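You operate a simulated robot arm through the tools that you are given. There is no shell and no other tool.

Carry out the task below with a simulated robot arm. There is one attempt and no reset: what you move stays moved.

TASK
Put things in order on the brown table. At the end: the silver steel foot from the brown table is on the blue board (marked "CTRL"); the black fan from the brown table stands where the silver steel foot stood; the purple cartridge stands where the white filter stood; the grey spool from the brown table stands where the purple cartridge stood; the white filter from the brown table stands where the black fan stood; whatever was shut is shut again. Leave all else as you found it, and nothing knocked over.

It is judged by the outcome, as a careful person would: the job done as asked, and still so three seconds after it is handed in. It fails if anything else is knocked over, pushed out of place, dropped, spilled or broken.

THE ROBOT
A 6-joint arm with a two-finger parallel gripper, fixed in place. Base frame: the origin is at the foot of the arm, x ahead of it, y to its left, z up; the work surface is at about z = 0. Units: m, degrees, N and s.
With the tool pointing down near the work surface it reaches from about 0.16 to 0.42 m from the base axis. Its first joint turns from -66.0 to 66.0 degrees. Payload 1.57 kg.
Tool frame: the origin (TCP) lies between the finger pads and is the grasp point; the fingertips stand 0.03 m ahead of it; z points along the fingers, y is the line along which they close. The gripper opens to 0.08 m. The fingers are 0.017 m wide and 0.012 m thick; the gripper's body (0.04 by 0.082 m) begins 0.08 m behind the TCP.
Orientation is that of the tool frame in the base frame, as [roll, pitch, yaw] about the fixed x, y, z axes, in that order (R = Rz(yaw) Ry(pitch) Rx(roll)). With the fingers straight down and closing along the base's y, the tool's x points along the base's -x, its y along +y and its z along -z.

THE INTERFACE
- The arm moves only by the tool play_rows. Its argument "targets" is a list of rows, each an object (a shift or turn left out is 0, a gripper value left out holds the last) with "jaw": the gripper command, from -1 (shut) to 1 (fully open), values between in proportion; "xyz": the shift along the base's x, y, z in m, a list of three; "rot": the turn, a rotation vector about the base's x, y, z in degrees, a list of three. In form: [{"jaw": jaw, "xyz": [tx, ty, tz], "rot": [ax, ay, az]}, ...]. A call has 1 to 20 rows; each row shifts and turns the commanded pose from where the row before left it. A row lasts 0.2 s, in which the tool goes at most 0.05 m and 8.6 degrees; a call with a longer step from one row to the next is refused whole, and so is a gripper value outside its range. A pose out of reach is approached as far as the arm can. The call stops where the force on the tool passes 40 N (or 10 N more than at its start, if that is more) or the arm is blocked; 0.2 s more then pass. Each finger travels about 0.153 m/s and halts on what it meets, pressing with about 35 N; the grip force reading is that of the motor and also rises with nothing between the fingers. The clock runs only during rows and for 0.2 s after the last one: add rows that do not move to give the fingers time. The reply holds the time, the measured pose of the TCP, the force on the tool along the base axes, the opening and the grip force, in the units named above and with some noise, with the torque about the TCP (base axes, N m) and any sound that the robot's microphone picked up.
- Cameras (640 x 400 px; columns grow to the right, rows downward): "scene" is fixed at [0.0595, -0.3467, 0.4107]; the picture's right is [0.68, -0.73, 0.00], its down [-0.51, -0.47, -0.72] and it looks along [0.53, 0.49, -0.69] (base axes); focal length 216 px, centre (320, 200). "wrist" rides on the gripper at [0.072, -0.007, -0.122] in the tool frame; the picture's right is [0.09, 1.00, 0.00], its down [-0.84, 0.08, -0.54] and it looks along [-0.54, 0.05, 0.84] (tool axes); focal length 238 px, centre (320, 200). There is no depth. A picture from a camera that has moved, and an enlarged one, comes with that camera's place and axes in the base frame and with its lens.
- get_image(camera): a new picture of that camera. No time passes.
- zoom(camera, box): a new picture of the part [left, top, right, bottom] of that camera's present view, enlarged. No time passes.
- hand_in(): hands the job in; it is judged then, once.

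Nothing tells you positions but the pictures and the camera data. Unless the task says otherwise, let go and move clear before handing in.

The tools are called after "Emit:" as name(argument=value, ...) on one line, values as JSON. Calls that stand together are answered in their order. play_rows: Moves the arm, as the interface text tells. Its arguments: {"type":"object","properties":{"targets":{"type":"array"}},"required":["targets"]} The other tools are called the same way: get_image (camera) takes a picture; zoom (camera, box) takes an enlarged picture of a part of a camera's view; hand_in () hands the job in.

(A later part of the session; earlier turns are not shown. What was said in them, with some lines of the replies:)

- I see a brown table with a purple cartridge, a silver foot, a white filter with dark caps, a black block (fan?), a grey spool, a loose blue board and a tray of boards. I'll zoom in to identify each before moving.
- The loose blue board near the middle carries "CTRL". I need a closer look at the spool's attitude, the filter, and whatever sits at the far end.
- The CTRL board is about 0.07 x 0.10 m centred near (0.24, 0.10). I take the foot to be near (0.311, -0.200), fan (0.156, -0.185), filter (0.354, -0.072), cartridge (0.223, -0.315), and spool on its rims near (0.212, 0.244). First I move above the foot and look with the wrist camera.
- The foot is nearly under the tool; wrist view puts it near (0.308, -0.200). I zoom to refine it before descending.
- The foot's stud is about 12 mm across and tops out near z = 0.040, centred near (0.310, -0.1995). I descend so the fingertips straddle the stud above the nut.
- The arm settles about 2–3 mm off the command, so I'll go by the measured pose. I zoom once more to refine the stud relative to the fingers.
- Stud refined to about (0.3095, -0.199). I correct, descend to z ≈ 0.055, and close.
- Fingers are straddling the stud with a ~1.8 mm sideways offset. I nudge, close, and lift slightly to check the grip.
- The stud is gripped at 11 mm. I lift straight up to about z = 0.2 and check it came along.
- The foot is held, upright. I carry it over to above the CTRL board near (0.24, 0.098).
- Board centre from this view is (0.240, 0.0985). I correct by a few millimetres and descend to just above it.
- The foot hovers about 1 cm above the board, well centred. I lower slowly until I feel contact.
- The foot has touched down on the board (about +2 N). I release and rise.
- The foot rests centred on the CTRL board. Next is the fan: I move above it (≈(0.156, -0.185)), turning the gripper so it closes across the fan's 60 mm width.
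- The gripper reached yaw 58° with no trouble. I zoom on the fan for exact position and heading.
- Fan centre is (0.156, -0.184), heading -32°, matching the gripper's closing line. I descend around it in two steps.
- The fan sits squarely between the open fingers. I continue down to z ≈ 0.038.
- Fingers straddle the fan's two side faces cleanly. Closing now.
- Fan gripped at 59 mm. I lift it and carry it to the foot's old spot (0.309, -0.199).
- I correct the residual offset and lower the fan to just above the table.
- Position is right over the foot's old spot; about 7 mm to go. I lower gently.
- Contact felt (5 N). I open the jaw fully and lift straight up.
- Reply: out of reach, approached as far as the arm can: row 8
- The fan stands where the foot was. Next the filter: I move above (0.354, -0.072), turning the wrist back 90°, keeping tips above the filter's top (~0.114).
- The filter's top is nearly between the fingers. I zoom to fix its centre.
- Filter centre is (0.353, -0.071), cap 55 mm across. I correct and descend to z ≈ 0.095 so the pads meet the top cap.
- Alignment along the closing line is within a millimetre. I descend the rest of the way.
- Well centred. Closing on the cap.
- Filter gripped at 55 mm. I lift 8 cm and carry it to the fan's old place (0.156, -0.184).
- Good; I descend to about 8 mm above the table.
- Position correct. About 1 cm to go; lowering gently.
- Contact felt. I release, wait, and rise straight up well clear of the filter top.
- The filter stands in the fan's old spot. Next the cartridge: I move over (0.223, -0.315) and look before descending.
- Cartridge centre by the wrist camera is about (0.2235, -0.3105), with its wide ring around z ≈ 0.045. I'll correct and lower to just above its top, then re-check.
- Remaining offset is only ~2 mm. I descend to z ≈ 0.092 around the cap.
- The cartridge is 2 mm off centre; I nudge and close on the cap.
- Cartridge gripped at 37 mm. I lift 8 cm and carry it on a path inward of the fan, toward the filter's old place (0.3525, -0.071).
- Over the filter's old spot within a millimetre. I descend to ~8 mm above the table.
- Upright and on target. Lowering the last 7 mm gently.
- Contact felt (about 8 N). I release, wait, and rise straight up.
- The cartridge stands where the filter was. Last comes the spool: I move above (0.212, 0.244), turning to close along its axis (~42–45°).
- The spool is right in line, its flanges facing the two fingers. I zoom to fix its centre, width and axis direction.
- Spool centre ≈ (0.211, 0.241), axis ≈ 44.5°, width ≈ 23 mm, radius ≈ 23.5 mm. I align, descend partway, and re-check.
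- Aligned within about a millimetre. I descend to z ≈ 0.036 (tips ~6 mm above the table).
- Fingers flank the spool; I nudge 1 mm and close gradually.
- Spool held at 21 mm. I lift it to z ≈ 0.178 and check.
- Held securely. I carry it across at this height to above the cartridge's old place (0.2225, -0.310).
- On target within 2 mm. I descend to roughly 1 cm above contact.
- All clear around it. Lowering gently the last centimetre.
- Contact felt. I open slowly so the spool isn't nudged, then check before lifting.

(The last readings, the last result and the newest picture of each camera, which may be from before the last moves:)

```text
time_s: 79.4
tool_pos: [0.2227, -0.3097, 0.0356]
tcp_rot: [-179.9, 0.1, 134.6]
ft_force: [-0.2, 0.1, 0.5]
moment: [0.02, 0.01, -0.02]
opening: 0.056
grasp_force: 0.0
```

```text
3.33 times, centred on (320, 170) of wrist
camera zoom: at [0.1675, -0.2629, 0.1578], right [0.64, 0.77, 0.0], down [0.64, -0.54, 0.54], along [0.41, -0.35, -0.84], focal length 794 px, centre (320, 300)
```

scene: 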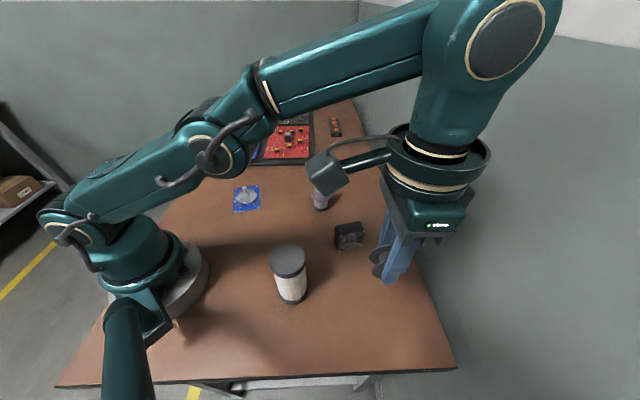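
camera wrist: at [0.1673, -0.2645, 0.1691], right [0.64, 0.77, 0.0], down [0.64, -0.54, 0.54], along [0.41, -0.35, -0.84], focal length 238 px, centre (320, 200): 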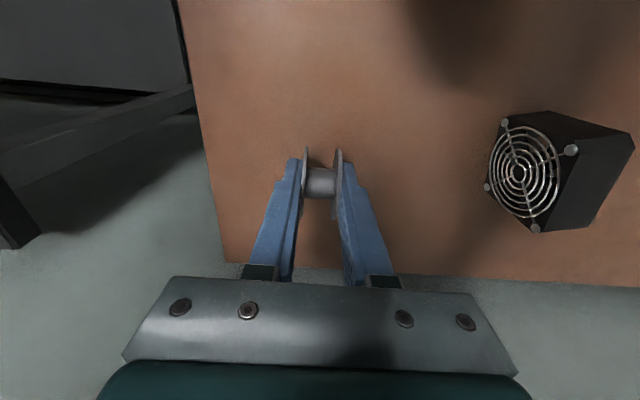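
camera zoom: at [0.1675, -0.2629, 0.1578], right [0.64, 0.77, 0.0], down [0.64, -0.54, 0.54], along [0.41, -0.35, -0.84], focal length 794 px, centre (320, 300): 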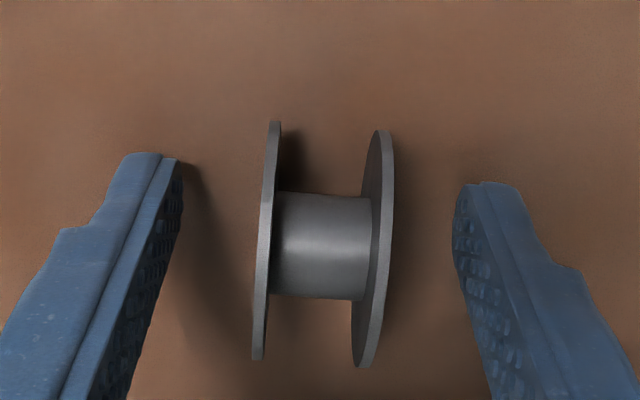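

The spool stays put. I rise straight up and then swing clear to inspect everything.

Emit:
play_rows(targets=[{"xyz": [0, 0, 0.01]}, {"xyz": [0, 0, 0.025]}, {"xyz": [0, 0, 0.035]}, {"xyz": [0, 0, 0.035]}, {"xyz": [0, 0, 0.035]}, {}, {}])

Emit:
get_image(camera="wrist")

Emit:
get_image(camera="scene")

```text
time_s: 81.0
tool_pos: [0.2197, -0.3088, 0.1778]
tcp_rot: [-179.9, 0.1, 134.5]
ft_force: [0.1, 0.0, -0.3]
moment: [-0.03, 0.05, 0.03]
opening: 0.0561
grasp_force: 0.1
```

```text
taken
camera wrist: at [0.1647, -0.2629, 0.2989], right [0.64, 0.77, 0.0], down [0.64, -0.54, 0.54], along [0.41, -0.35, -0.84], focal length 238 px, centre (320, 200)
```

wrist: 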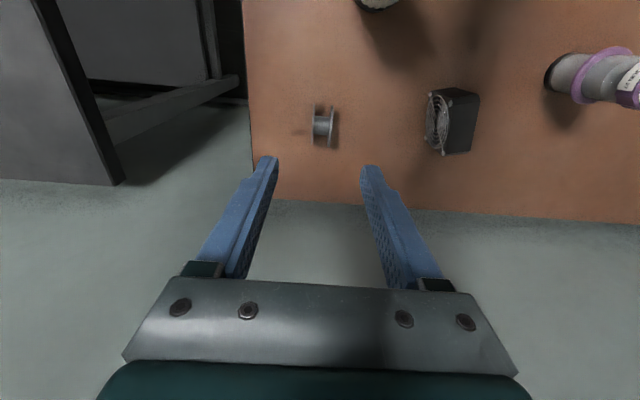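

```text
taken
```

scene: 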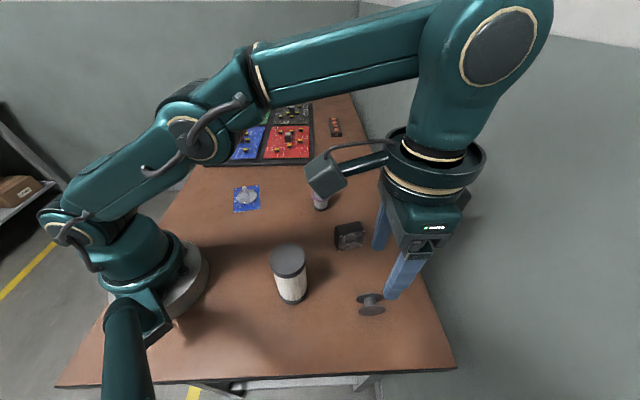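

Everything appears in place. I retract toward the start position and let a few seconds pass to be sure nothing rolls.

Emit:
play_rows(targets=[{"xyz": [0, 0.02, 0.005]}, {"xyz": [0, 0.035, 0.012]}, {"xyz": [0, 0.035, 0.015]}, {"xyz": [0, 0.035, 0.015]}, {"xyz": [0, 0.035, 0.015]}, {"xyz": [0, 0.035, 0.01]}, {"xyz": [-0.004, 0.03, 0]}, {}, {}, {}, {}, {}, {}, {}, {}, {}])

Emit:
get_image(camera="scene")

Emit:
get_image(camera="wrist")

Emit:
zoom(camera="scene", box=[250, 210, 430, 330])

Emit:
zoom(camera="scene", box=[180, 80, 360, 220])

```text
time_s: 84.4
tool_pos: [0.2229, -0.0865, 0.2487]
tcp_rot: [-179.9, 0.1, 134.7]
ft_force: [0.4, -0.2, -0.1]
moment: [0.0, -0.03, 0.0]
opening: 0.0561
grasp_force: 0.1
```

```text
taken
```

scene: 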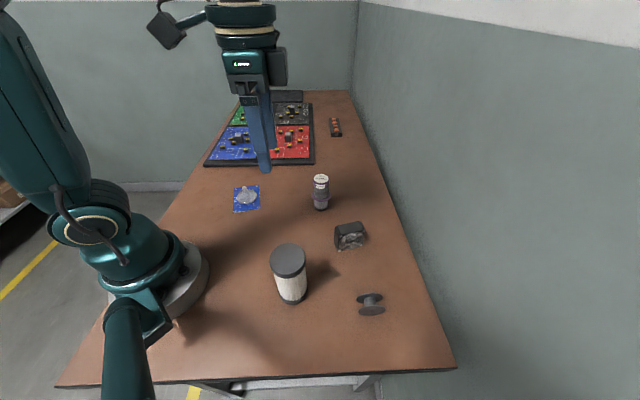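

```text
taken
camera wrist: at [0.166, -0.0393, 0.3706], right [0.64, 0.77, 0.0], down [0.64, -0.54, 0.54], along [0.41, -0.35, -0.84], focal length 238 px, centre (320, 200)
```

wrist: 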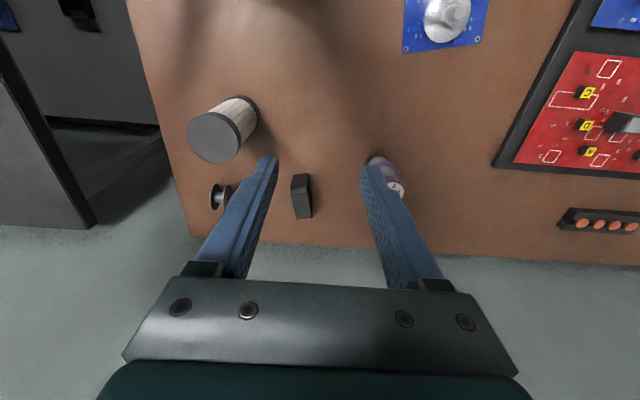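

```text
3.33 times, centred on (340, 270) of scene
camera zoom: at [0.0595, -0.3467, 0.4107], right [0.68, -0.73, 0.0], down [-0.51, -0.47, -0.72], along [0.53, 0.49, -0.69], focal length 719 px, centre (253, -33)
```

zoom: 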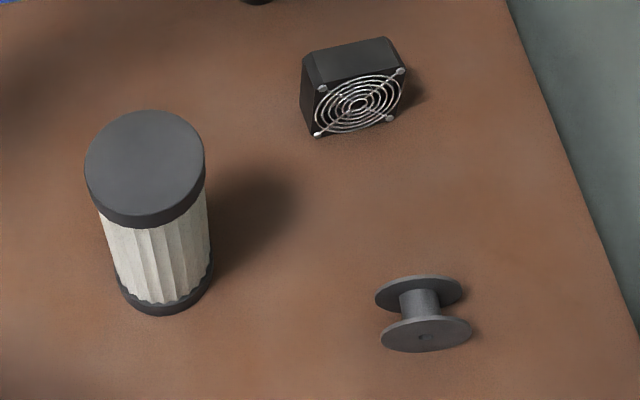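

```text
2.86 times, centred on (270, 150) of scene
camera zoom: at [0.0595, -0.3467, 0.4107], right [0.68, -0.73, 0.0], down [-0.51, -0.47, -0.72], along [0.53, 0.49, -0.69], focal length 617 px, centre (463, 343)
```

zoom: 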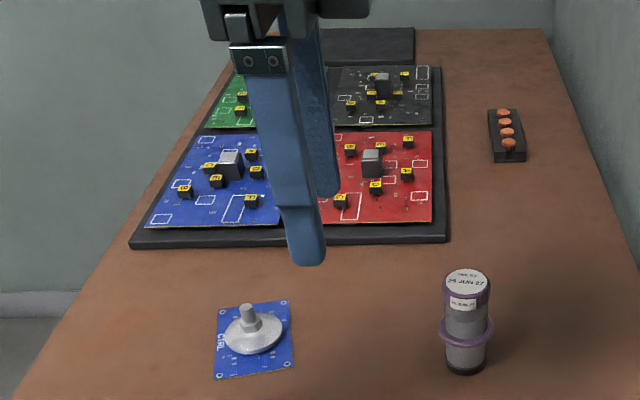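

All five pieces are where they should be, upright and still: the foot is on the CTRL board, the fan on the foot's spot, the filter on the fan's spot, the cartridge on the filter's spot, and the spool on the cartridge's spot. Nothing else has moved and the gripper is empty and clear, so I hand in.

Emit:
hand_in()

```text
The job is handed in.
```

I made all five moves and handed the job in. In the last pictures every piece was standing still and the gripper was empty and clear of the table.

| Piece | Where it stands now |
|---|---|
| Silver steel foot | on the blue "CTRL" board, centred |
| Black fan | where the steel foot stood |
| White filter | where the black fan stood |
| Purple cartridge | where the white filter stood |
| Grey spool | where the purple cartridge stood, on its rims as I found it |

In the camera check, the filter, cartridge and spool sat within about 5 mm of the spots they were meant to take. I placed the fan within about 2 mm of the foot's old spot by the arm's own readings, and in the final picture it looked right.

I opened nothing, so there was nothing to shut again. In the last pictures nothing else on the table appeared moved or knocked over.
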